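You operate a simulated robot arm through the tools that you are given. There is no shell and no other tool. Be economical: measure what you need, move in short steps, check, and stop when the job is done.

You run a simulated robot arm. Do the job below in one go: nothing can be reset, and whatever is moved stays where it is left.

JOB
Take the white log card and put it on top of the front filter cone. Take the pink log card and leave it on the green disc. Put the blue beaker on the long blue tray. Put one of the ice packs from the top of the long bench on the green cover. Put the open jar marked "mint" from the top of the bottling table on the front edge of the bottling table and the open jar that says "sage" on the top of the water bench. Take the green dropper and put it on the good tray. Put the teal beaker in the inside of the sink. Put the brown jar marked "No. 95" from the top of the bottling table on the front edge of the bottling table and the brown jar labelled "No. 57" on the top of the drying cabinet. Close the right table drawer. Turn the dryer dial to 30 C. Open the filters drawer. Do these in any order. Set down upright: white log card, pink log card, blue beaker, open jar, teal beaker, brown jar.

The check looks at the end state, three seconds after you hand in, the way a careful person would. Anything else that was tipped, shoved, dropped, spilled or broken makes it a failure. A push-on lid holds only when it is set on centred and level and pressed home; a screw cap is set on level and turned clockwise until tight.

ROBOT AND FRAMES
A 6-joint arm with a two-finger gripper on a trunk, on a base that drives. Base frame: it is fixed to the floor where the robot stands at the start and does not move with it; the origin is under the middle of the robot, x ahead of it, y to its left, z up. Units: m, degrees, N and s.
With the tool pointing down near the work surface it reaches from about 0.3 to 0.74 m from the robot's upright axis, wherever it stands. Its first joint turns from -166.0 to 166.0 degrees. Places, roughly: blue beaker [0.5, -0.5, 0.75]; brown jar [-3, 0, 0.75]; dryer dial [-1.4, -0.1, 0.4]; filters drawer [0.5, -1.2, 0.6]; front edge of the bottling table (180x12 cm) [-3.34, -0.46, 0.8]; front filter cone (10x13x6 cm) [0.5, -0.3, 0.8]; good tray [0.5, -0.75, 1]; green cover (12x12x2 cm) [-1, -0.4, 0.8]; green disc (9x9x1 cm) [-1, 0.9, 0.8]; green dropper (3x3x8 cm) [-3.3, -0.9, 0.9]; ice pack (4x11x13 cm) [-1, 0.5, 0.9]; inside of the sink [-2.7, 3.3, 0.7]; long blue tray (26x15x3 cm) [0.5, 0.6, 0.8]; open jar [-3, -0.75, 0.75]; pink log card [0.5, 0, 0.75]; right table drawer [-2.7, 0, 0.7]; teal beaker (6x6x8 cm) [-3.2, -0.3, 0.8]; top of the drying cabinet (22x20 cm) [-2.94, 0.76, 0.94]; top of the water bench [-5, -2.5, 0.8]; white log card [0.5, 0, 0.75]. Payload 1.57 kg.
Tool frame: the origin (TCP) lies between the finger pads and is the grasp point; the fingertips stand 0.021 m ahead of it; z points along the fingers, y is the line along which they close. The gripper opens to 0.07 m. The gripper's body begins 0.05 m behind the TCP.
Orientation is that of the tool frame in the base frame, as [roll, pitch, yaw] about the fixed x, y, z axes, in that order (R = Rz(yaw) Ry(pitch) Rx(roll)). With the fingers straight down and closing along the base's y, the tool's x points along the base's -x, its y along +y and its z along -z.

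CONTROLS
- The arm moves only by the tool apply_moves. Its argument "increments" is a list of rows, each a list of 7 numbers: the turn, a rotation vector about the tool's x, y, z in degrees, then the shift along the tool's x, y, z in m, then the gripper command, from -1 (fully open) to 1 (shut), values between in proportion. In form: [[ax, ay, az, x, y, z, jaw], ...]. A call has 1 to 10 rows; each row shifts and turns the commanded pose from where the row before left it, along the tool's axes as they then stand. A row lasts 0.2 s, in which the tool goes at most 0.05 m and 8.6 degrees; a call with a longer step from one row to the next is refused whole, and so is a gripper value outside its range. Where a pose cannot be reached the arm comes as near as it can. A force on the tool above 40 N (or 10 N above the force at the start of the call, whichever is more), or a blocked arm, ends the call early, and 0.2 s more pass. The fingers move at their own pace and stop on an object; they squeeze with about 29 N. The grip force told is the motor's: it shows also when the fingers shut on nothing. Time passes only in rows, and 0.2 s behind the last, so rows that do not move let the fingers close. The reply holds the time, the measured pose of the TCP, the force on the tool along the base axes, the opening and the grip force, in the units named above and with some noise, with the torque about the TCP (base axes, N m) and any sound that the robot's microphone picked up, and new pictures: "show" is both (left out), scene, wrist or none.
- Cameras (640 x 400 px; columns grow to the right, rows downward): "scene" is now at [-0.0443, 0.0918, 1.4468]; the picture's right is [-1.00, -0.01, -0.00], its down [-0.01, 0.93, -0.37] and it looks along [0.01, -0.37, -0.93] (base axes); focal length 214 px, centre (320, 200). "wrist" rides on the gripper at [0.079, 0.004, -0.081] in the tool frame; the picture's right is [-0.05, 1.00, 0.00], its down [-0.67, -0.04, -0.74] and it looks along [-0.74, -0.04, 0.67] (tool axes); focal length 256 px, centre (320, 200). There is no depth. A picture from a camera that has moved, and an enlarged one, comes with that camera's place and axes in the base frame and with its lens. The place of the scene camera against the robot may be out by one fixed shift of up to 0.025 m in any direction.
- base_move(legs): drives the robot by 1 to 6 legs, each [ahead, left, turn to the left] in m, m and degrees, along the robot's own axes; the way and the turn of a leg run together, so that a leg with both is an arc; at most 1.5 m and 180 degrees a leg. The arm and the cameras ride along, it lands a little off, and it stops where it bumps. It gives what a move gives, and a new picture of the scene camera.
- aim_head(pan, tilt): turns the head with the scene camera to pan (to the left, within 155 degrees either way) and tilt (down, from -29 to 69), counted from straight ahead of the robot. It gives what a move gives, and a new picture of the scene camera.
- enlarge(camera, box): a new picture of the part [left, top, right, bottom] of that camera's present view, enlarged. No time passes.
- sign_off(): hands the job in; it is judged then, once.

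Go step by step. Nothing tells you exact positions but the pictures and the camera data: compare them with the known pose of the tool, close in by small moves and look again before you grip or let go. The budget is 556 turns and 360 pictures, counting those below and the enlarged ones. Unless the task says otherwise, let go and move clear before handing in, and close with one line.

The tools are called after ">>>" as name(argument=value, ...) on one line, values as JSON. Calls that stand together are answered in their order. apply_moves: Moves the arm, as the interface text tells. Its arguments: {"type":"object","properties":{"increments":{"type":"array","items":{"type":"array","items":{"type":"number"}}},"show":{"type":"string","enum":["both","scene","wrist","none"]}},"required":["increments"]} The other tools are called the same way: base_move (legs) drives the base; aim_head (pan, tilt) turns the head that bears the scene camera; enlarge (camera, box) takes an enlarged picture of a part of a camera's view; sign_off () hands the job in.

At the start:

```text
time_s: 0.0
tool_pos: [-0.1942, -0.3656, 1.196]
tool_rot: [180.0, 0.0, -180.0]
contact_force: [0.1, 0.4, 0.4]
torque: [0.02, -0.01, 0.02]
grip_width: 0.07
gripper_force: 0.1
robot x, y, heading: [0.001, -0.0029, -0.4]
head pan, tilt: [-89.2, 68.1]
```

scene: 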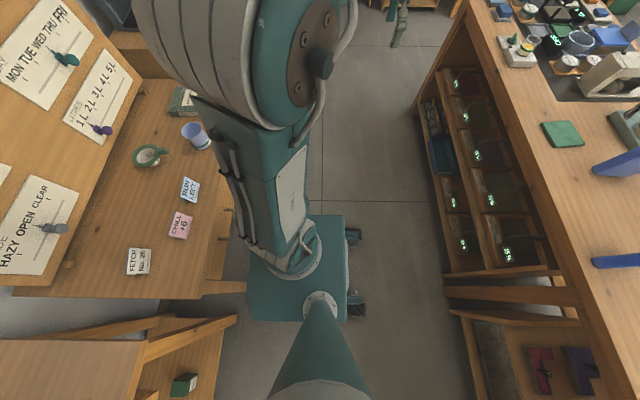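
wrist: 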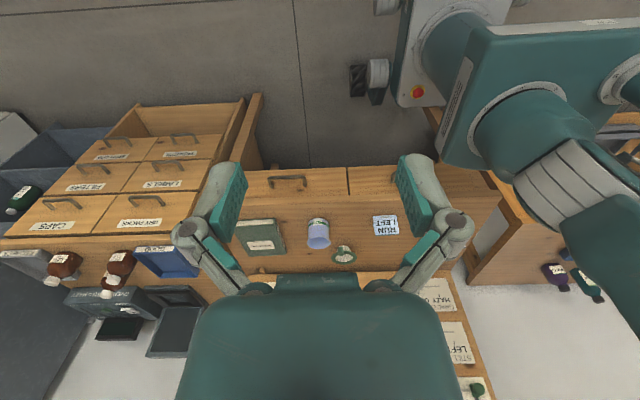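

I see the desk at +x (cards, blue beaker) and the long bench at -x. I'll look around first with the head.

>>> aim_head(pan=0, tilt=45)

>>> aim_head(pan=-50, tilt=35)

>>> aim_head(pan=60, tilt=40)

>>> aim_head(pan=150, tilt=35)

>>> aim_head(pan=-150, tilt=35)

```text
time_s: 1.6
tool_pos: [-0.1938, -0.3661, 1.1972]
tool_rot: [180.0, 0.1, -180.0]
contact_force: [-0.1, 0.4, -0.3]
torque: [0.01, 0.01, -0.01]
grip_width: 0.0701
gripper_force: 0.1
robot x, y, heading: [-0.0028, -0.0009, -0.2]
head pan, tilt: [0.0, 45.0]
camera scene: at [0.0362, 0.1486, 1.4751], right [0.0, -1.0, 0.0], down [-0.71, 0.0, -0.71], along [0.71, 0.0, -0.71], focal length 214 px, centre (320, 200)
```

scene: 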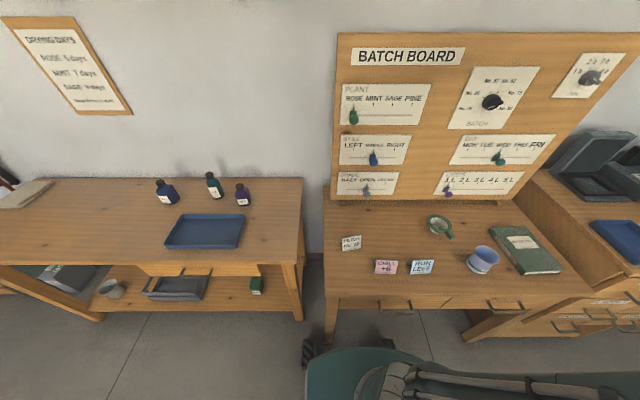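

```text
time_s: 2.8
tool_pos: [-0.1928, -0.3661, 1.1966]
tool_rot: [180.0, 0.0, -179.9]
contact_force: [-0.1, 0.8, 1.0]
torque: [0.0, 0.0, 0.02]
grip_width: 0.0701
gripper_force: 0.0
robot x, y, heading: [-0.0038, -0.0005, 0.2]
head pan, tilt: [-50.0, 35.0]
camera scene: at [0.0115, 0.0812, 1.4899], right [-0.77, -0.64, 0.0], down [-0.37, 0.44, -0.82], along [0.53, -0.63, -0.57], focal length 214 px, centre (320, 200)
```

scene: 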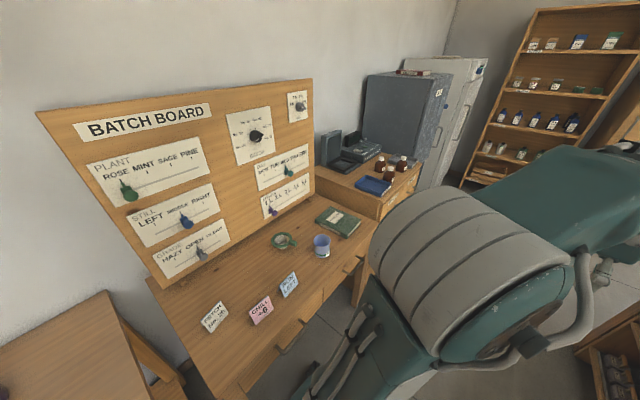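

```text
time_s: 4.7
tool_pos: [-0.1934, -0.3663, 1.1967]
tool_rot: [-180.0, -0.1, -179.9]
contact_force: [0.1, 0.4, 0.0]
torque: [0.0, 0.01, -0.01]
grip_width: 0.07
gripper_force: 0.1
robot x, y, heading: [0.004, -0.0004, 0.2]
head pan, tilt: [60.0, 40.0]
camera scene: at [-0.0026, 0.2223, 1.4824], right [0.87, -0.5, 0.0], down [-0.32, -0.56, -0.77], along [0.38, 0.66, -0.64], focal length 214 px, centre (320, 200)
```

scene: 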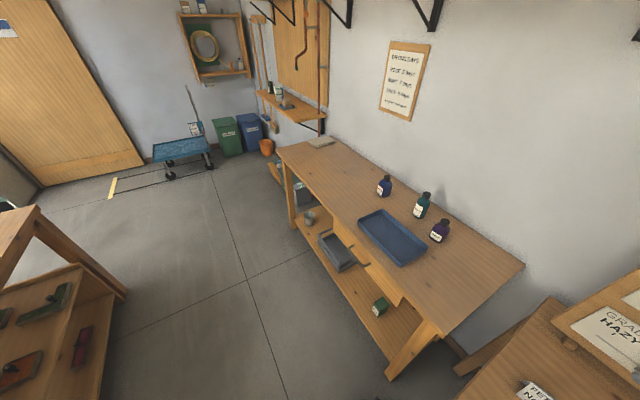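

```text
time_s: 6.3
tool_pos: [-0.1933, -0.3654, 1.196]
tool_rot: [180.0, 0.0, -179.9]
contact_force: [-1.3, -0.5, -0.4]
torque: [0.03, 0.02, -0.01]
grip_width: 0.07
gripper_force: 0.2
robot x, y, heading: [0.0021, 0.0005, -0.1]
head pan, tilt: [150.0, 35.0]
camera scene: at [-0.1214, 0.1927, 1.4899], right [0.5, 0.87, 0.0], down [0.5, -0.29, -0.82], along [-0.71, 0.41, -0.57], focal length 214 px, centre (320, 200)
```

scene: 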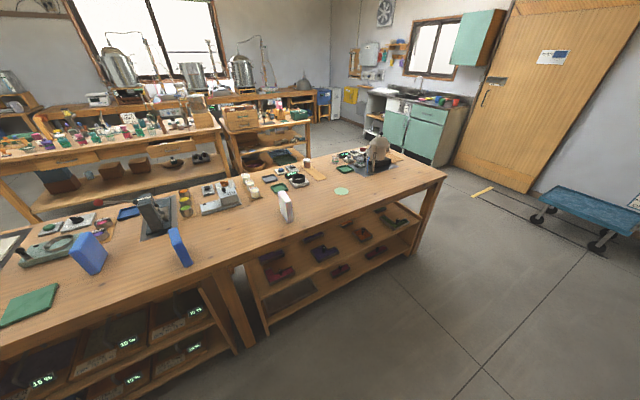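

```text
time_s: 10.4
tool_pos: [-0.1942, -0.3656, 1.1962]
tool_rot: [-180.0, 0.1, 180.0]
contact_force: [0.3, 0.3, 0.2]
torque: [0.01, -0.03, 0.0]
grip_width: 0.0699
gripper_force: 0.1
robot x, y, heading: [0.0012, -0.0009, -0.1]
head pan, tilt: [-150.0, 35.0]
camera scene: at [-0.1214, 0.1046, 1.4898], right [-0.5, 0.87, 0.0], down [0.5, 0.29, -0.82], along [-0.71, -0.41, -0.57], focal length 214 px, centre (320, 200)
```

scene: 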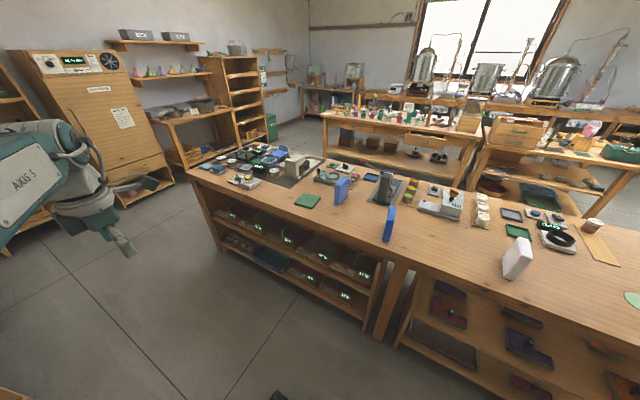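

Overview obtained. Next I'll study the desk and cabinet in close-up.

>>> enlarge(camera="scene", box=[180, 130, 420, 280])

>>> enlarge(camera="scene", box=[200, 170, 400, 300])

>>> enlarge(camera="scene", box=[0, 40, 160, 140])

>>> enlarge(camera="scene", box=[400, 170, 640, 320])

>>> enlarge(camera="scene", box=[300, 70, 540, 220])

>>> aim_head(pan=-50, tilt=35)

>>> enlarge(camera="scene", box=[180, 180, 420, 330])

>>> enlarge(camera="scene", box=[300, 110, 460, 210])

>>> enlarge(camera="scene", box=[80, 80, 320, 270])

```text
2.67 times, centred on (300, 205) of scene
camera zoom: at [-0.1214, 0.1046, 1.4898], right [-0.5, 0.87, 0.0], down [0.5, 0.29, -0.82], along [-0.71, -0.41, -0.57], focal length 572 px, centre (373, 187)
```

zoom: 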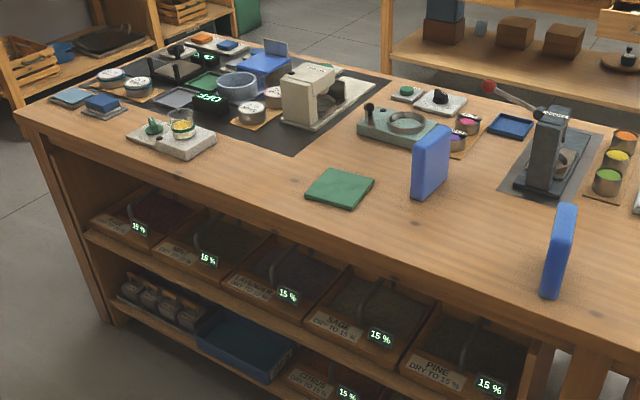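

```text
3.08 times, centred on (300, 235) of scene
camera zoom: at [-0.1214, 0.1046, 1.4898], right [-0.5, 0.87, 0.0], down [0.5, 0.29, -0.82], along [-0.71, -0.41, -0.57], focal length 660 px, centre (382, 92)
```

zoom: 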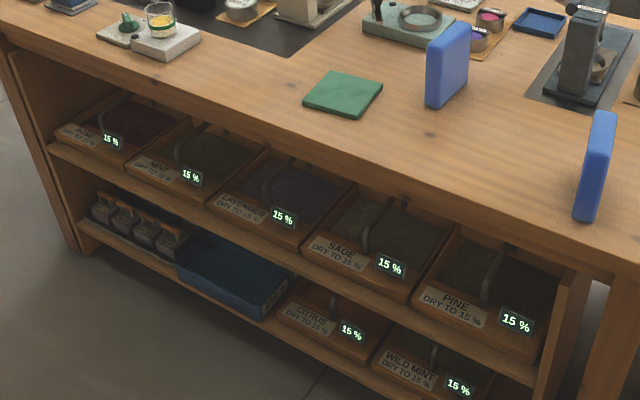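

```text
4.00 times, centred on (80, 90) of scene
camera zoom: at [-0.1214, 0.1046, 1.4898], right [-0.5, 0.87, 0.0], down [0.5, 0.29, -0.82], along [-0.71, -0.41, -0.57], focal length 858 px, centre (1280, 640)
```

zoom: 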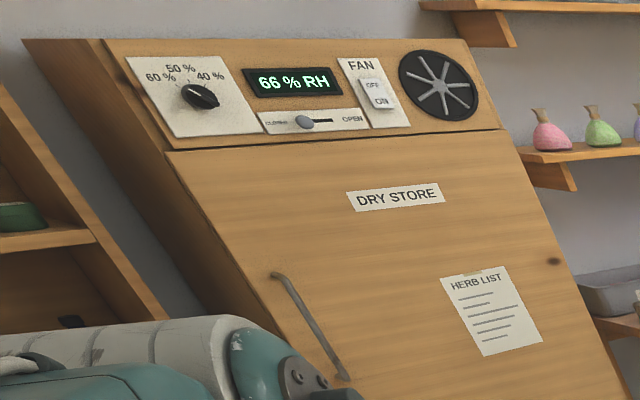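

```text
2.67 times, centred on (520, 245) of scene
camera zoom: at [-0.1214, 0.1046, 1.4898], right [-0.5, 0.87, 0.0], down [0.5, 0.29, -0.82], along [-0.71, -0.41, -0.57], focal length 572 px, centre (-213, 80)
```

zoom: 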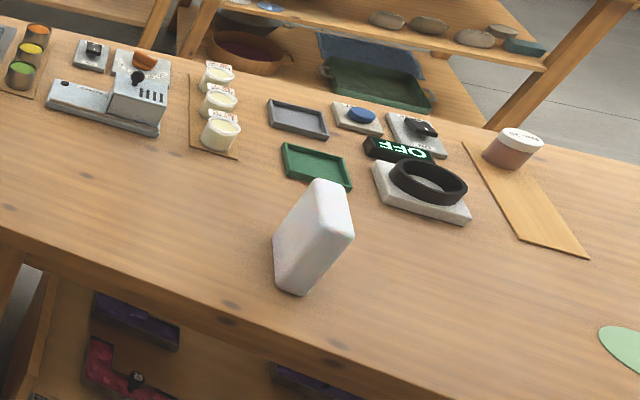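

```text
2.67 times, centred on (420, 145) of scene
camera zoom: at [-0.1214, 0.1046, 1.4898], right [-0.5, 0.87, 0.0], down [0.5, 0.29, -0.82], along [-0.71, -0.41, -0.57], focal length 572 px, centre (53, 347)
```

zoom: 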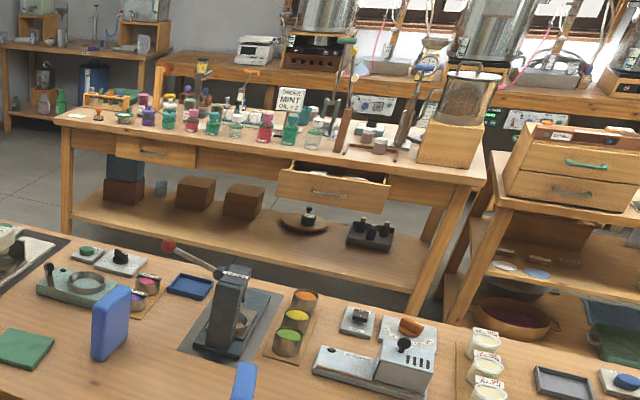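

```text
time_s: 12.2
tool_pos: [-0.1933, -0.3655, 1.1959]
tool_rot: [-180.0, 0.0, -179.9]
contact_force: [-0.8, 0.0, -0.2]
torque: [0.0, 0.02, 0.0]
grip_width: 0.07
gripper_force: 0.2
robot x, y, heading: [0.0002, -0.0, -0.3]
head pan, tilt: [-50.0, 35.0]
camera scene: at [0.0115, 0.0811, 1.4899], right [-0.77, -0.64, 0.0], down [-0.37, 0.44, -0.82], along [0.53, -0.63, -0.57], focal length 214 px, centre (320, 200)
```

scene: 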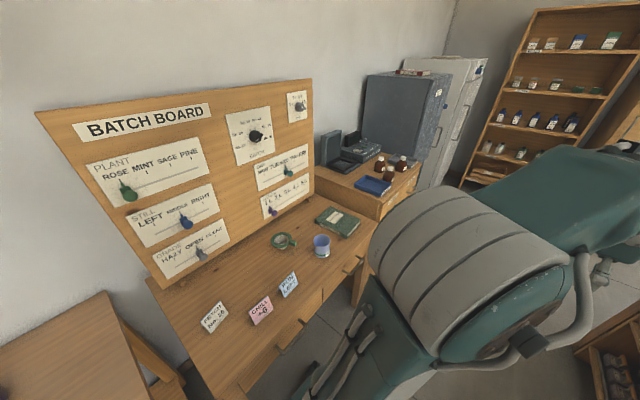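

```text
2.67 times, centred on (300, 255) of scene
camera zoom: at [0.0115, 0.0811, 1.4899], right [-0.77, -0.64, 0.0], down [-0.37, 0.44, -0.82], along [0.53, -0.63, -0.57], focal length 572 px, centre (373, 53)
```

zoom: 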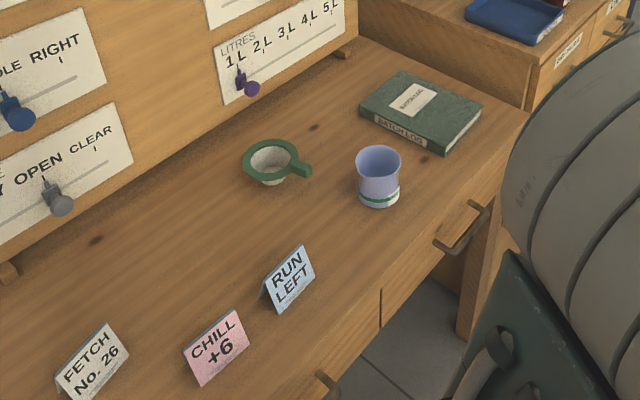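

```text
4.00 times, centred on (380, 160) of scene
camera zoom: at [0.0115, 0.0811, 1.4899], right [-0.77, -0.64, 0.0], down [-0.37, 0.44, -0.82], along [0.53, -0.63, -0.57], focal length 858 px, centre (80, 360)
```

zoom: 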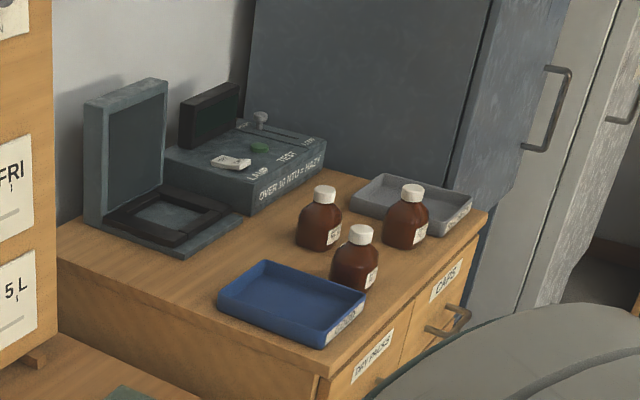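

```text
2.11 times, centred on (200, 175) of scene
camera zoom: at [0.0115, 0.0811, 1.4899], right [-0.77, -0.64, 0.0], down [-0.37, 0.44, -0.82], along [0.53, -0.63, -0.57], focal length 452 px, centre (573, 253)
```

zoom: 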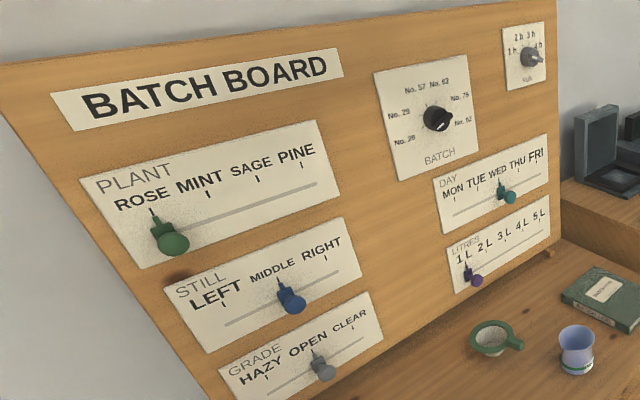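

The cards, cone, blue beaker, and the blue tray on the drawer cabinet are all found. I'll bring the arm over the desk for a closer look with the wrist camera.

>>> apply_moves(increments=[[0, 0, 0, -0.05, 0, 0, -1], [0, 0, 0, -0.05, 0, 0, -1], [0, 0, 0, -0.05, 0, 0, -1], [0, 0, 0, -0.05, 0, 0, -1], [0, 0, 0, -0.05, 0, 0, -1], [0, 0, 0, -0.05, 0, 0, -1], [0, 0, 0, -0.05, 0, 0, -1], [0, 0, 0, -0.05, 0, 0, -1], [0, 0, 0, -0.04, 0.03, 0, -1], [0, 0, 0, -0.03, 0.04, 0, -1]], show="wrist")

>>> apply_moves(increments=[[0, 0, 0, 0, 0.04, 0.03, -1], [0, 0, 0, 0, 0.04, 0.03, -1], [0, 0, 0, 0, 0.04, 0.03, -1], [0, 0, 0, 0, 0.04, 0.03, -1], [0, 0, 0, 0, 0, 0, -1]], show="both")

```text
time_s: 14.4
tool_pos: [0.2779, -0.2956, 1.1975]
tool_rot: [-179.9, 0.0, -180.0]
contact_force: [-0.9, -0.1, 0.8]
torque: [-0.05, 0.02, 0.02]
grip_width: 0.0697
gripper_force: 0.1
robot x, y, heading: [-0.0008, 0.0018, 0.2]
head pan, tilt: [-50.0, 35.0]
camera wrist: at [0.1996, -0.2903, 1.2784], right [0.05, 1.0, 0.0], down [0.67, -0.03, 0.74], along [0.74, -0.04, -0.67], focal length 256 px, centre (320, 200)
```

wrist: 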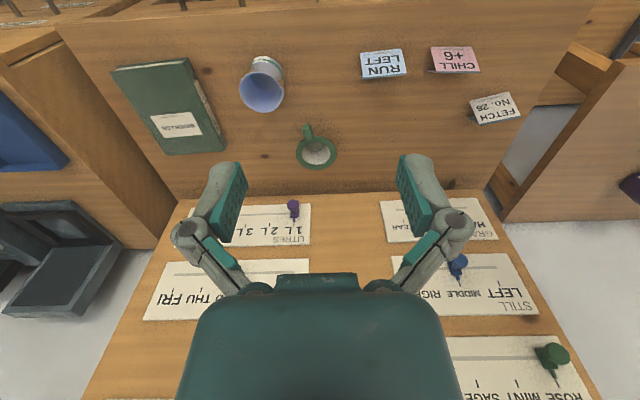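

```text
time_s: 15.6
tool_pos: [0.2755, -0.1359, 1.0756]
tool_rot: [-180.0, -0.1, -179.9]
contact_force: [0.3, 0.2, 0.4]
torque: [-0.02, -0.01, 0.02]
grip_width: 0.0698
gripper_force: 0.0
robot x, y, heading: [-0.0009, 0.0035, 0.1]
head pan, tilt: [-50.0, 35.0]
camera scene: at [0.0126, 0.0824, 1.4898], right [-0.77, -0.64, 0.0], down [-0.37, 0.44, -0.82], along [0.53, -0.63, -0.57], focal length 214 px, centre (320, 200)
camera wrist: at [0.1979, -0.1305, 1.1579], right [0.05, 1.0, 0.0], down [0.67, -0.03, 0.74], along [0.74, -0.04, -0.67], focal length 256 px, centre (320, 200)
```

scene: 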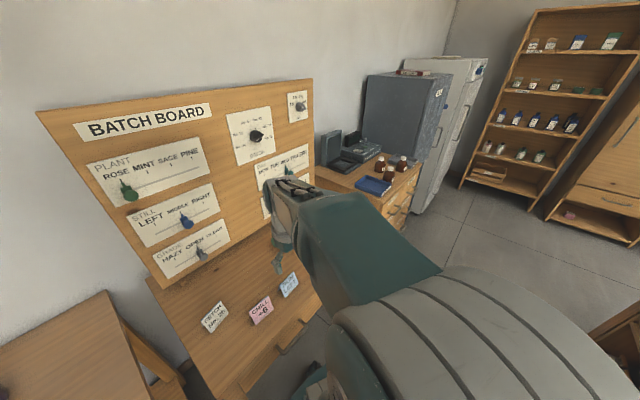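
wrist: 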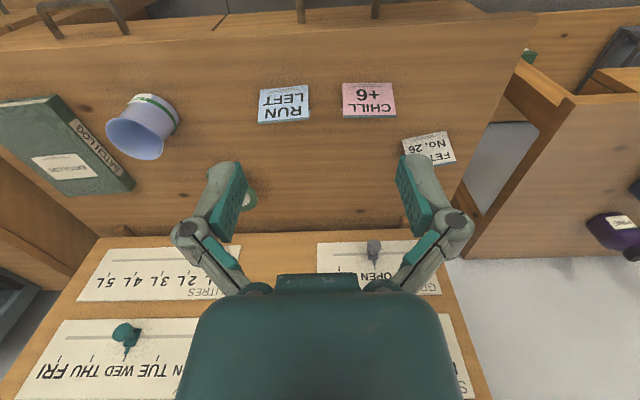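

I've triangulated the cards near (0.476, 0.053) and (0.377, -0.065), and the desk top is at z≈0.75. I'll take close-ups for the card shape and the cone.

>>> enlarge(camera="wrist", box=[240, 60, 480, 210])

>>> aim_head(pan=-20, tilt=60)

>>> enlarge(camera="scene", box=[200, 80, 360, 180])

```text
2.67 times, centred on (360, 135) of wrist
camera zoom: at [0.1979, -0.1305, 1.1579], right [0.05, 1.0, 0.0], down [0.67, -0.03, 0.74], along [0.74, -0.04, -0.67], focal length 683 px, centre (213, 373)
```

zoom: 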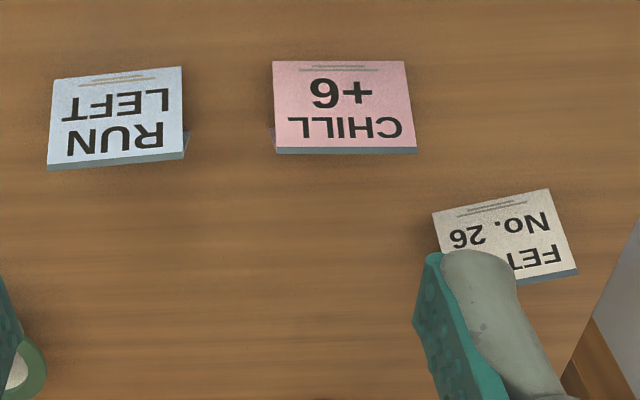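

```text
time_s: 16.6
tool_pos: [0.2758, -0.1359, 1.0762]
tool_rot: [180.0, 0.0, -180.0]
contact_force: [-0.1, -0.7, -0.6]
torque: [-0.01, 0.03, -0.02]
grip_width: 0.07
gripper_force: 0.0
robot x, y, heading: [0.0041, -0.0006, -0.1]
head pan, tilt: [-20.0, 60.0]
camera scene: at [0.0187, 0.1269, 1.4555], right [-0.34, -0.94, 0.0], down [-0.81, 0.3, -0.5], along [0.47, -0.17, -0.87], focal length 214 px, centre (320, 200)
```

scene: 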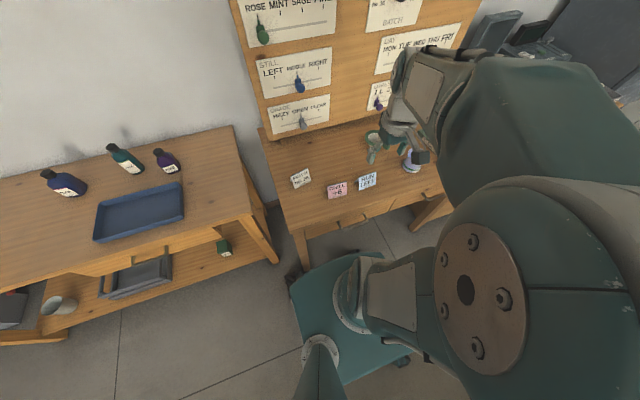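

```text
4.00 times, centred on (280, 130) of scene
camera zoom: at [0.0187, 0.1269, 1.4555], right [-0.34, -0.94, 0.0], down [-0.81, 0.3, -0.5], along [0.47, -0.17, -0.87], focal length 858 px, centre (480, 480)
```

zoom: 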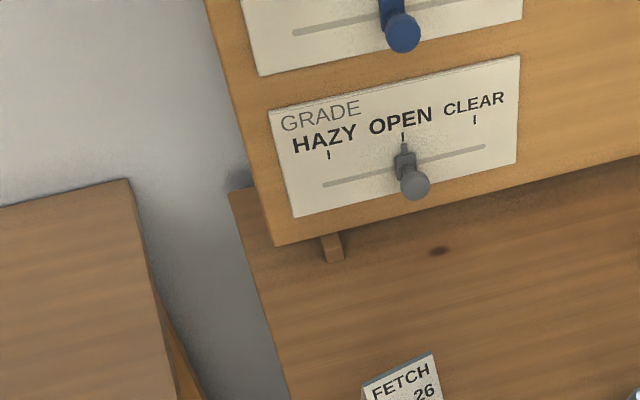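

The cards are tents facing the robot. I'll turn the gripper so it closes across the card's thickness, over the white card.

>>> apply_moves(increments=[[0, 0, 7.8, 0, 0.02, 0, -1], [0, 0, 7.8, 0, 0.02, 0, -1], [0, 0, 7.8, 0, 0, 0, -1], [0, 0, 7.8, 0, 0, 0, -1], [0, 0, 7.8, 0, 0, 0, -1], [0, 0, 7.8, 0, 0, 0, -1], [0, 0, 7.8, 0, 0, 0, -1], [0, 0, 7.8, 0, 0, 0, -1], [0, 0, 7.8, 0, 0, 0, -1], [0, 0, 7.8, 0, 0, 0, -1]], show="both")

```text
time_s: 18.8
tool_pos: [0.2799, -0.0948, 1.0765]
tool_rot: [180.0, 0.0, 101.9]
contact_force: [0.3, 0.7, -0.6]
torque: [0.02, -0.03, 0.01]
grip_width: 0.0701
gripper_force: 0.0
robot x, y, heading: [0.003, -0.0005, 0.3]
head pan, tilt: [-20.0, 60.0]
camera scene: at [0.0186, 0.1272, 1.4555], right [-0.34, -0.94, 0.0], down [-0.81, 0.3, -0.5], along [0.47, -0.17, -0.87], focal length 214 px, centre (320, 200)
camera wrist: at [0.2689, -0.0162, 1.1577], right [0.99, 0.15, 0.0], down [0.1, -0.66, 0.75], along [0.11, -0.74, -0.67], focal length 256 px, centre (320, 200)
```

scene: 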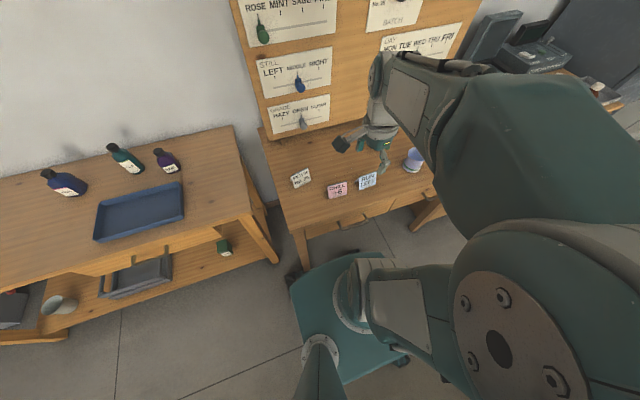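
wrist: 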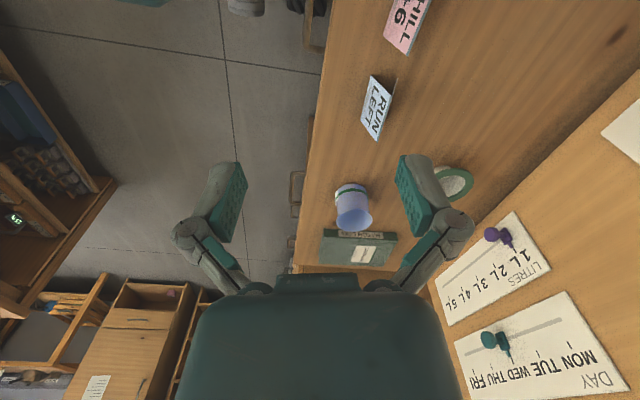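

Moving over the white card and lowering.

>>> apply_moves(increments=[[0, 0, 0, 0.0139, 0.0344, 0.0209, -1], [0, 0, 0, 0.0139, 0.0344, 0.0209, -1], [0, 0, 0, 0.0139, 0.0344, 0.0209, -1], [0, 0, 0, 0.0139, 0.0344, 0.0209, -1], [0, 0, 0, 0.0139, 0.0344, 0.0209, -1], [0, 0, 0, 0.0139, 0.0344, 0.0209, -1], [0, 0, 0, 0.0139, 0.0344, 0.0209, -1], [0, 0, 0, 0, 0, 0, -1]], show="both")

```text
time_s: 20.6
tool_pos: [0.4962, 0.0505, 0.9283]
tool_rot: [-179.9, 0.1, 102.0]
contact_force: [0.0, -1.0, -0.6]
torque: [-0.02, 0.01, 0.02]
grip_width: 0.07
gripper_force: 0.0
robot x, y, heading: [-0.0003, 0.0044, 0.3]
head pan, tilt: [-20.0, 60.0]
camera scene: at [0.02, 0.1278, 1.4554], right [-0.34, -0.94, 0.0], down [-0.81, 0.3, -0.5], along [0.47, -0.17, -0.87], focal length 214 px, centre (320, 200)
camera wrist: at [0.4847, 0.1289, 1.01], right [0.99, 0.16, 0.0], down [0.1, -0.66, 0.75], along [0.12, -0.74, -0.67], focal length 256 px, centre (320, 200)
```

scene: 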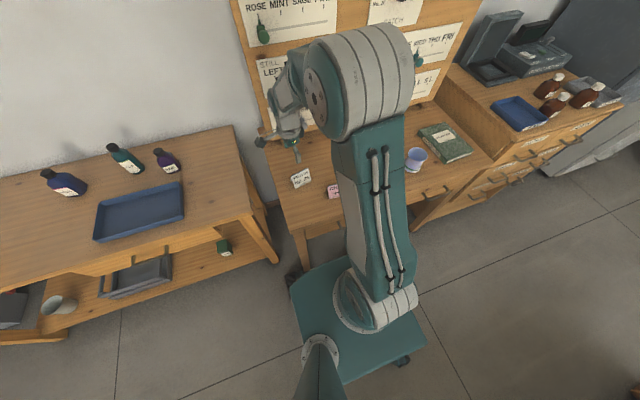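
wrist: 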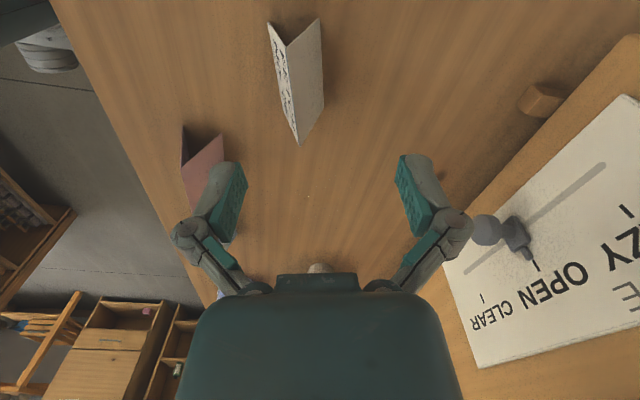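

The tent's ridge runs from about (0.475, 0.073) to (0.488, 0.0), with the desk at z≈0.775. I'll align and descend partway.

>>> apply_moves(increments=[[0, 0, 1.5, -0.005, -0.009, 0.029, -1], [0, 0, 0, -0.005, -0.0085, 0.029, -1], [0, 0, 0, 0, 0, 0, -1]], show="wrist")

```text
time_s: 21.4
tool_pos: [0.4792, 0.0375, 0.8708]
tool_rot: [-179.8, 0.1, 100.5]
contact_force: [-0.2, 0.3, 0.0]
torque: [-0.04, -0.01, -0.02]
grip_width: 0.0701
gripper_force: 0.1
robot x, y, heading: [-0.0021, -0.0004, -0.0]
head pan, tilt: [-20.0, 60.0]
camera wrist: at [0.4712, 0.1159, 0.9521], right [0.99, 0.13, 0.0], down [0.09, -0.66, 0.75], along [0.1, -0.74, -0.67], focal length 256 px, centre (320, 200)
```

wrist: 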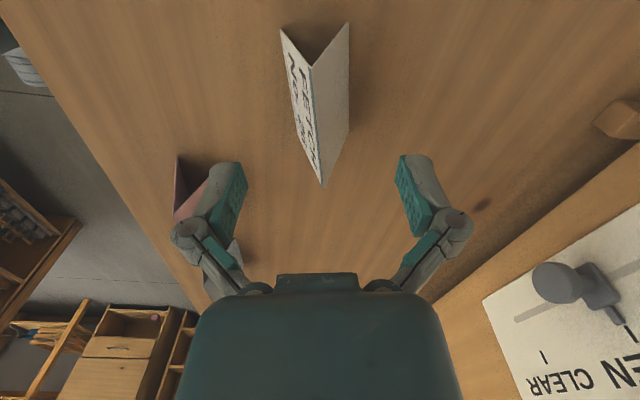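

Well aligned; ridge at z≈0.836. I'll descend to grip height and close.

>>> apply_moves(increments=[[0, 0, 0, -0.001, 0.001, 0.028, -1], [0, 0, 0, 0, 0, 0.028, -1], [0, 0, 0, 0, 0, 0, -1], [0, 0, 0, 0, 0, 0, 1], [0, 0, 0, 0, 0, 0, 1], [0, 0, 0, 0, 0, 0, 1]], show="wrist")

```text
time_s: 22.8
tool_pos: [0.4811, 0.0352, 0.8167]
tool_rot: [179.9, 0.1, 100.4]
contact_force: [-4.2, -0.4, 30.8]
torque: [0.06, 0.14, 0.03]
grip_width: 0.0261
gripper_force: 29.3
robot x, y, heading: [-0.0015, -0.0045, -0.0]
head pan, tilt: [-20.0, 60.0]
camera wrist: at [0.4718, 0.1152, 0.8978], right [0.99, 0.13, 0.0], down [0.08, -0.66, 0.75], along [0.1, -0.74, -0.67], focal length 256 px, centre (320, 200)
```

wrist: 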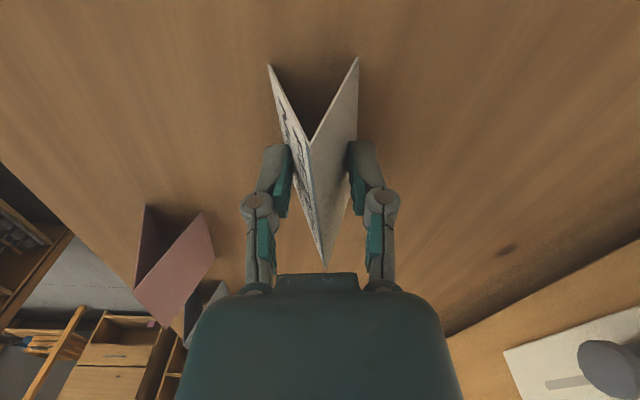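

Gripped at 26 mm. Lifting slowly to see whether it holds.

>>> apply_moves(increments=[[0, 0, 0, 0, 0, -0.01, 1], [0, 0, 0, 0, 0, -0.01, 1], [0, 0, 0, 0, 0, -0.01, 1], [0, 0, 0, 0, 0, 0, 1]], show="wrist")

```text
time_s: 23.8
tool_pos: [0.4815, 0.0351, 0.847]
tool_rot: [-180.0, 0.1, 100.5]
contact_force: [1.7, 0.7, 6.5]
torque: [0.09, -0.07, -0.15]
grip_width: 0.0073
gripper_force: 28.7
robot x, y, heading: [-0.0005, 0.0023, 0.1]
head pan, tilt: [-20.0, 60.0]
camera wrist: at [0.4725, 0.1152, 0.9273], right [0.99, 0.13, 0.0], down [0.09, -0.66, 0.75], along [0.1, -0.74, -0.67], focal length 256 px, centre (320, 200)
```

wrist: 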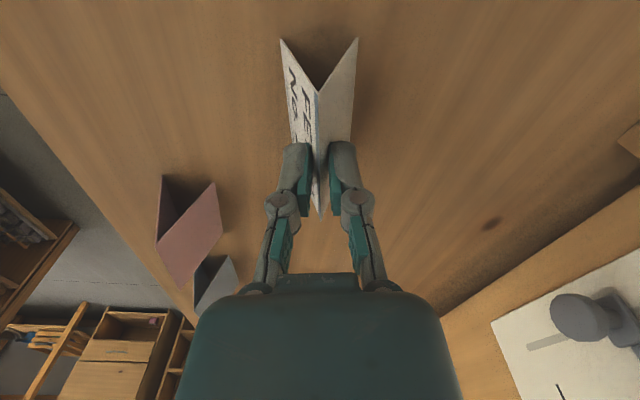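

It slid up to the ridge but still reads 7 mm held. I'll try a tiny further lift to see whether the ridge holds.

>>> apply_moves(increments=[[0, 0, 0, 0, 0, -0.004, 1], [0, 0, 0, 0, 0, -0.004, 1], [0, 0, 0, 0, 0, 0, 1]], show="wrist")

```text
time_s: 24.6
tool_pos: [0.4807, 0.0362, 0.8548]
tool_rot: [-179.9, 0.0, 100.5]
contact_force: [-0.3, 0.1, 0.1]
torque: [0.0, 0.03, -0.02]
grip_width: 0.0074
gripper_force: 28.9
robot x, y, heading: [-0.0023, -0.0038, -0.1]
head pan, tilt: [-20.0, 60.0]
camera wrist: at [0.472, 0.1154, 0.935], right [0.99, 0.13, 0.0], down [0.09, -0.66, 0.75], along [0.1, -0.74, -0.67], focal length 256 px, centre (320, 200)
```

wrist: 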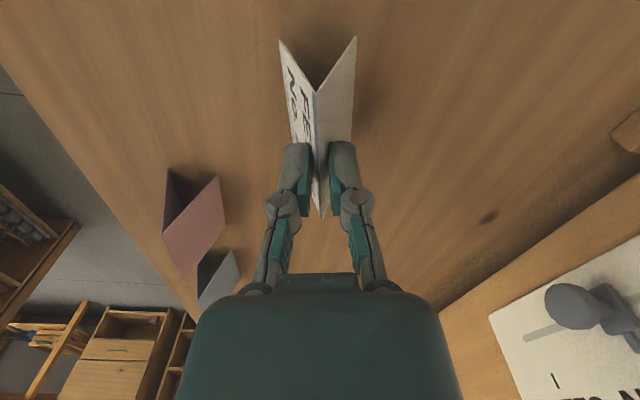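

The card moves with the gripper now, held at its ridge. I'll lift more to confirm.

>>> apply_moves(increments=[[0, 0, 0, 0, 0, -0.02, 1], [0, 0, 0, 0, 0, -0.03, 1], [0, 0, 0, 0, 0, -0.03, 1], [0, 0, 0, 0, 0, -0.03, 1], [0, 0, 0, 0, 0, 0, 1]], show="both")

```text
time_s: 25.8
tool_pos: [0.4811, 0.037, 0.9638]
tool_rot: [-179.9, 0.0, 100.5]
contact_force: [0.6, 0.9, 0.1]
torque: [0.03, -0.01, 0.02]
grip_width: 0.0074
gripper_force: 29.5
robot x, y, heading: [0.0004, 0.0009, 0.2]
head pan, tilt: [-20.0, 60.0]
camera scene: at [0.0198, 0.1276, 1.4554], right [-0.34, -0.94, 0.0], down [-0.81, 0.3, -0.5], along [0.47, -0.17, -0.87], focal length 214 px, centre (320, 200)
camera wrist: at [0.4721, 0.1158, 1.0452], right [0.99, 0.13, 0.0], down [0.09, -0.66, 0.75], along [0.1, -0.74, -0.67], focal length 256 px, centre (320, 200)
```

scene: 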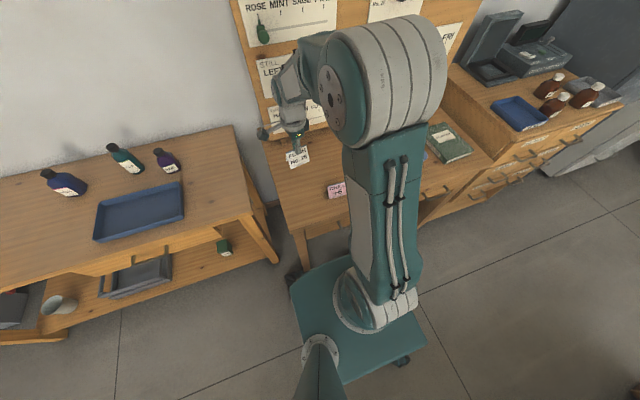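
wrist: 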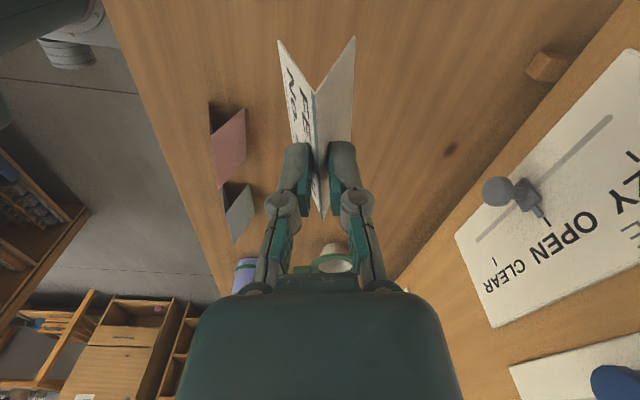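

The card is held (its base is ≈72 mm below the TCP). Next I'll move near the cone, offset so the wrist camera can see it.

>>> apply_moves(increments=[[0, 0, 0, -0.0376, -0.0139, -0.006, 1], [0, 0, 0, -0.0376, -0.0139, -0.006, 1], [0, 0, 0, -0.0376, -0.0139, -0.006, 1], [0, 0, 0, -0.0376, -0.0139, -0.006, 1], [0, 0, 0, -0.0376, -0.0139, -0.006, 1], [0, 0, 0, -0.0376, -0.0139, -0.006, 1], [0, 0, 0, 0, 0, 0, 1]], show="both")

>>> enlarge(camera="wrist", box=[340, 110, 500, 210])

```text
time_s: 27.4
tool_pos: [0.4416, -0.2018, 0.9995]
tool_rot: [-180.0, -0.1, 100.5]
contact_force: [0.5, -0.3, -0.6]
torque: [-0.03, -0.01, 0.01]
grip_width: 0.0071
gripper_force: 29.3
robot x, y, heading: [-0.0014, 0.0008, 0.2]
head pan, tilt: [-20.0, 60.0]
camera scene: at [0.0196, 0.1263, 1.4556], right [-0.34, -0.94, 0.0], down [-0.81, 0.3, -0.5], along [0.47, -0.17, -0.87], focal length 214 px, centre (320, 200)
camera wrist: at [0.4313, -0.1229, 1.0813], right [0.99, 0.13, 0.0], down [0.09, -0.66, 0.74], along [0.1, -0.74, -0.67], focal length 256 px, centre (320, 200)
```

scene: 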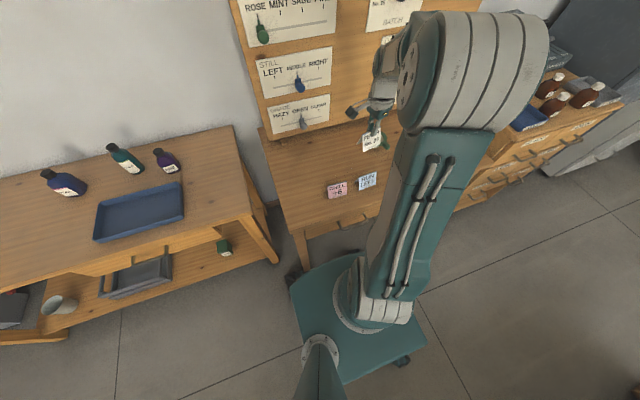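
wrist: 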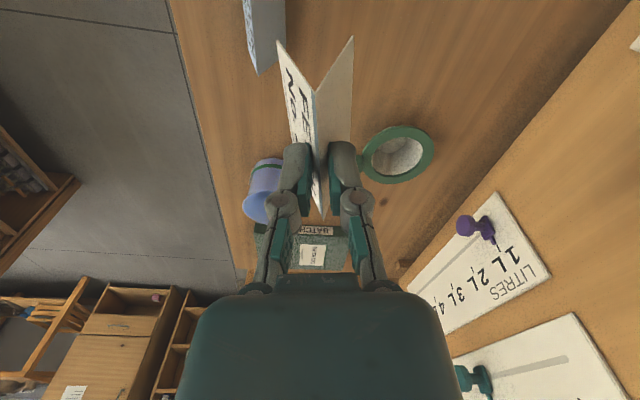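

```text
4.00 times, centred on (420, 160) of wrist
camera zoom: at [0.4313, -0.1229, 1.0813], right [0.99, 0.13, 0.0], down [0.09, -0.66, 0.74], along [0.1, -0.74, -0.67], focal length 1024 px, centre (-80, 360)
```

zoom: 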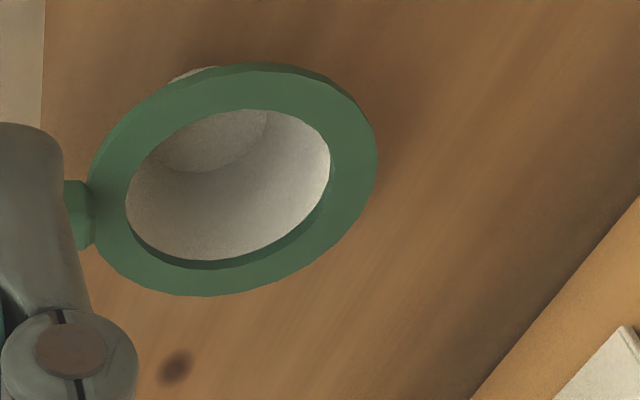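

The rim is ≈(0.55, -0.303). A second closer view will fix it better.

>>> apply_moves(increments=[[0, 0, 0, -0.0371, 0.0, 0.0225, 1], [0, 0, 0, -0.0371, 0.0, 0.0225, 1], [0, 0, 0, 0, 0, 0, 1]], show="none")

>>> enlarge(camera="wrist", box=[240, 60, 560, 260])

```text
time_s: 28.1
tool_pos: [0.4548, -0.2769, 0.9551]
tool_rot: [180.0, -0.1, 100.5]
contact_force: [0.0, -0.1, -0.4]
torque: [-0.01, -0.01, -0.01]
grip_width: 0.0072
gripper_force: 28.7
robot x, y, heading: [0.0025, 0.001, -0.0]
head pan, tilt: [-20.0, 60.0]
```

```text
2.00 times, centred on (400, 160) of wrist
camera zoom: at [0.4449, -0.1966, 1.0363], right [0.99, 0.13, 0.0], down [0.09, -0.66, 0.75], along [0.1, -0.74, -0.67], focal length 512 px, centre (160, 280)
```

zoom: 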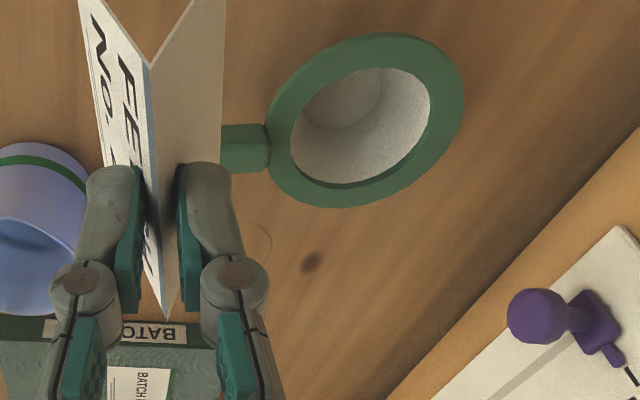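

The cone centre is (0.556, -0.311), with the rim at z≈0.823. I'll move the card over it.

>>> apply_moves(increments=[[0, 0, 0, -0.0173, 0.031, 0.0, 1], [0, 0, 0, -0.0173, 0.031, 0.0, 1], [0, 0, 0, -0.0173, 0.031, 0.01, 1], [0, 0, 0, 0, 0, 0.01, 1], [0, 0, 0, 0, 0, 0, 1]], show="both")

>>> enlarge(camera="wrist", box=[200, 0, 440, 150])

```text
time_s: 29.4
tool_pos: [0.5545, -0.3092, 0.9352]
tool_rot: [-179.9, 0.0, 100.4]
contact_force: [0.3, -0.2, -0.9]
torque: [0.03, 0.03, -0.01]
grip_width: 0.0069
gripper_force: 29.4
robot x, y, heading: [-0.0024, 0.0016, -0.1]
head pan, tilt: [-20.0, 60.0]
camera scene: at [0.0203, 0.1256, 1.4556], right [-0.34, -0.94, 0.0], down [-0.81, 0.3, -0.5], along [0.47, -0.17, -0.87], focal length 214 px, centre (320, 200)
camera wrist: at [0.5451, -0.23, 1.0161], right [0.99, 0.13, 0.0], down [0.09, -0.66, 0.74], along [0.1, -0.74, -0.67], focal length 256 px, centre (320, 200)
```

scene: 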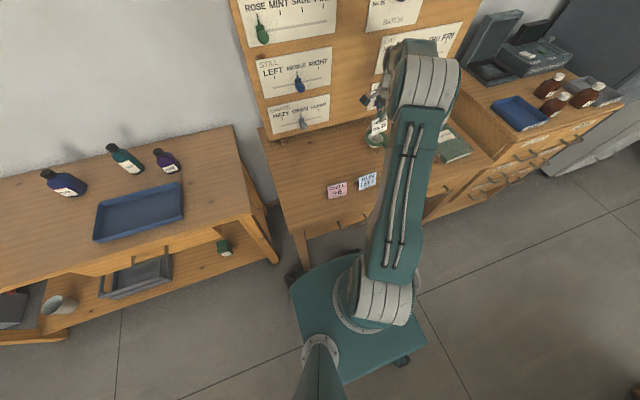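
wrist: 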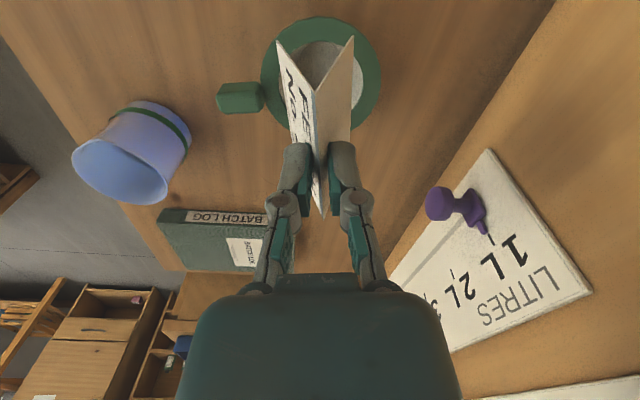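

```text
2.67 times, centred on (320, 75) of wrist
camera zoom: at [0.5451, -0.23, 1.0161], right [0.99, 0.13, 0.0], down [0.09, -0.66, 0.74], along [0.1, -0.74, -0.67], focal length 683 px, centre (320, 533)
```

zoom: 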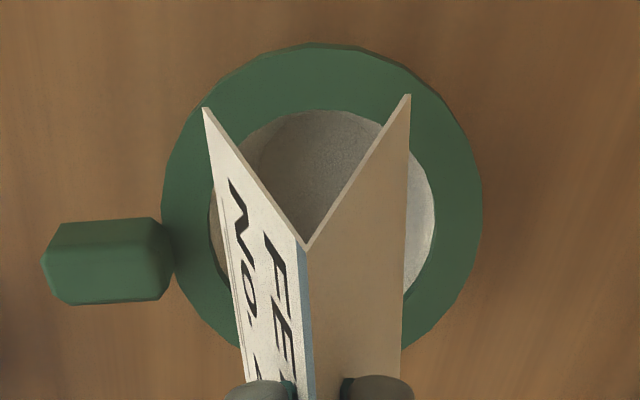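

Centred over the rim. Lowering slowly to contact.

>>> apply_moves(increments=[[0, 0, 0, -0.001, 0.001, 0.015, 1], [0, 0, 0, 0, 0, 0.013, 1], [0, 0, 0, 0, 0, 0.004, 1], [0, 0, 0, 0, 0, 0.003, 1], [0, 0, 0, 0, 0, 0.0, 1]], show="wrist")

```text
time_s: 30.6
tool_pos: [0.5566, -0.3102, 0.9001]
tool_rot: [-180.0, 0.0, 100.5]
contact_force: [-1.3, 0.4, 0.0]
torque: [0.0, -0.01, 0.02]
grip_width: 0.0071
gripper_force: 29.2
robot x, y, heading: [0.003, 0.0005, 0.3]
head pan, tilt: [-20.0, 60.0]
camera wrist: at [0.5469, -0.2311, 0.9814], right [0.99, 0.13, 0.0], down [0.09, -0.66, 0.74], along [0.1, -0.74, -0.67], focal length 256 px, centre (320, 200)
```

wrist: 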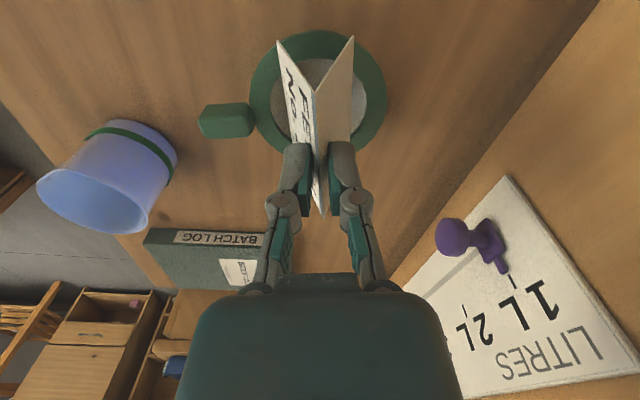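

>>> apply_moves(increments=[[0, 0, 0, 0, 0, 0.004, 1], [0, 0, 0, 0, 0, 0, 1]], show="none")

>>> apply_moves(increments=[[0, 0, 0, 0, 0, 0.003, 1], [0, 0, 0, 0, 0, 0, 1]], show="none")

>>> apply_moves(increments=[[0, 0, 0, 0, 0, 0.003, 1], [0, 0, 0, 0, 0, 0, 1]], show="wrist")

```text
time_s: 31.1
tool_pos: [0.5554, -0.3113, 0.8969]
tool_rot: [-179.9, 0.0, 100.5]
contact_force: [0.3, 0.6, -0.6]
torque: [0.0, -0.02, -0.02]
grip_width: 0.0069
gripper_force: 29.0
robot x, y, heading: [0.0051, -0.0021, -0.0]
head pan, tilt: [-20.0, 60.0]
```

```text
time_s: 31.8
tool_pos: [0.5572, -0.3089, 0.8929]
tool_rot: [-179.8, 0.0, 100.5]
contact_force: [0.8, 0.3, 0.0]
torque: [0.0, 0.02, -0.03]
grip_width: 0.0064
gripper_force: 28.7
robot x, y, heading: [0.0016, -0.001, -0.2]
head pan, tilt: [-20.0, 60.0]
```

```text
time_s: 32.4
tool_pos: [0.5564, -0.3096, 0.8899]
tool_rot: [-179.9, 0.0, 100.5]
contact_force: [0.0, 1.2, 0.4]
torque: [-0.03, 0.01, 0.01]
grip_width: 0.0067
gripper_force: 29.1
robot x, y, heading: [0.0013, 0.0011, -0.1]
head pan, tilt: [-20.0, 60.0]
camera wrist: at [0.5472, -0.2311, 0.9711], right [0.99, 0.13, 0.0], down [0.09, -0.66, 0.74], along [0.1, -0.74, -0.67], focal length 256 px, centre (320, 200)
```

wrist: 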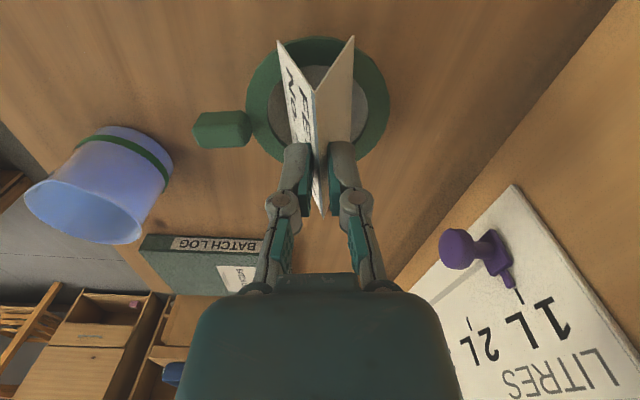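

>>> apply_moves(increments=[[0, 0, 0, 0, 0, 0.003, 1], [0, 0, 0, 0, 0, 0, 1]], show="none")

>>> apply_moves(increments=[[0, 0, 0, 0, 0, 0.003, 1], [0, 0, 0, 0, 0, 0, 1]], show="none")

>>> apply_moves(increments=[[0, 0, 0, 0, 0, 0.003, 1], [0, 0, 0, 0, 0, 0, 1]], show="wrist")

```text
time_s: 33.0
tool_pos: [0.5561, -0.3096, 0.888]
tool_rot: [179.8, 0.1, 100.5]
contact_force: [-0.6, -0.4, 12.7]
torque: [-0.06, 0.0, -0.03]
grip_width: 0.0066
gripper_force: 29.1
robot x, y, heading: [-0.0012, 0.0009, -0.1]
head pan, tilt: [-20.0, 60.0]
```

```text
time_s: 33.5
tool_pos: [0.557, -0.3083, 0.8881]
tool_rot: [179.7, 0.3, 100.5]
contact_force: [0.8, -1.0, 36.0]
torque: [-0.23, -0.08, -0.01]
grip_width: 0.0065
gripper_force: 28.9
robot x, y, heading: [-0.0015, 0.0018, -0.1]
head pan, tilt: [-20.0, 60.0]
```

```text
time_s: 34.0
tool_pos: [0.5579, -0.3084, 0.8874]
tool_rot: [179.6, 0.4, 100.7]
contact_force: [-4.1, 5.4, 16.2]
torque: [0.35, 0.15, 0.01]
grip_width: 0.0062
gripper_force: 29.1
robot x, y, heading: [0.0012, -0.002, -0.1]
head pan, tilt: [-20.0, 60.0]
stopped in row 2: the force on the tool passed its limit at 48 N (the readings are from after the stop); the commanded pose is now the measured one
camera wrist: at [0.5481, -0.23, 0.969], right [0.99, 0.13, 0.01], down [0.08, -0.66, 0.75], along [0.1, -0.74, -0.66], focal length 256 px, centre (320, 200)
```

wrist: 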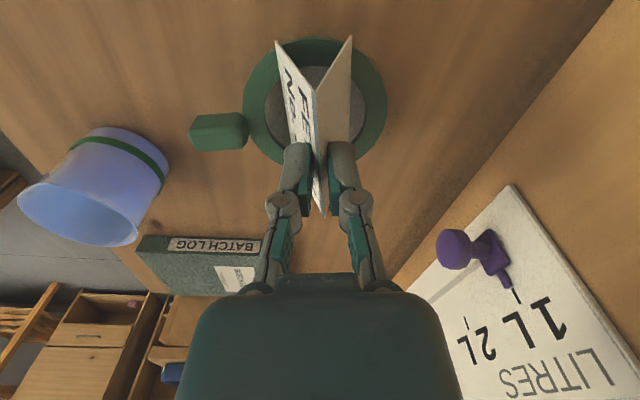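

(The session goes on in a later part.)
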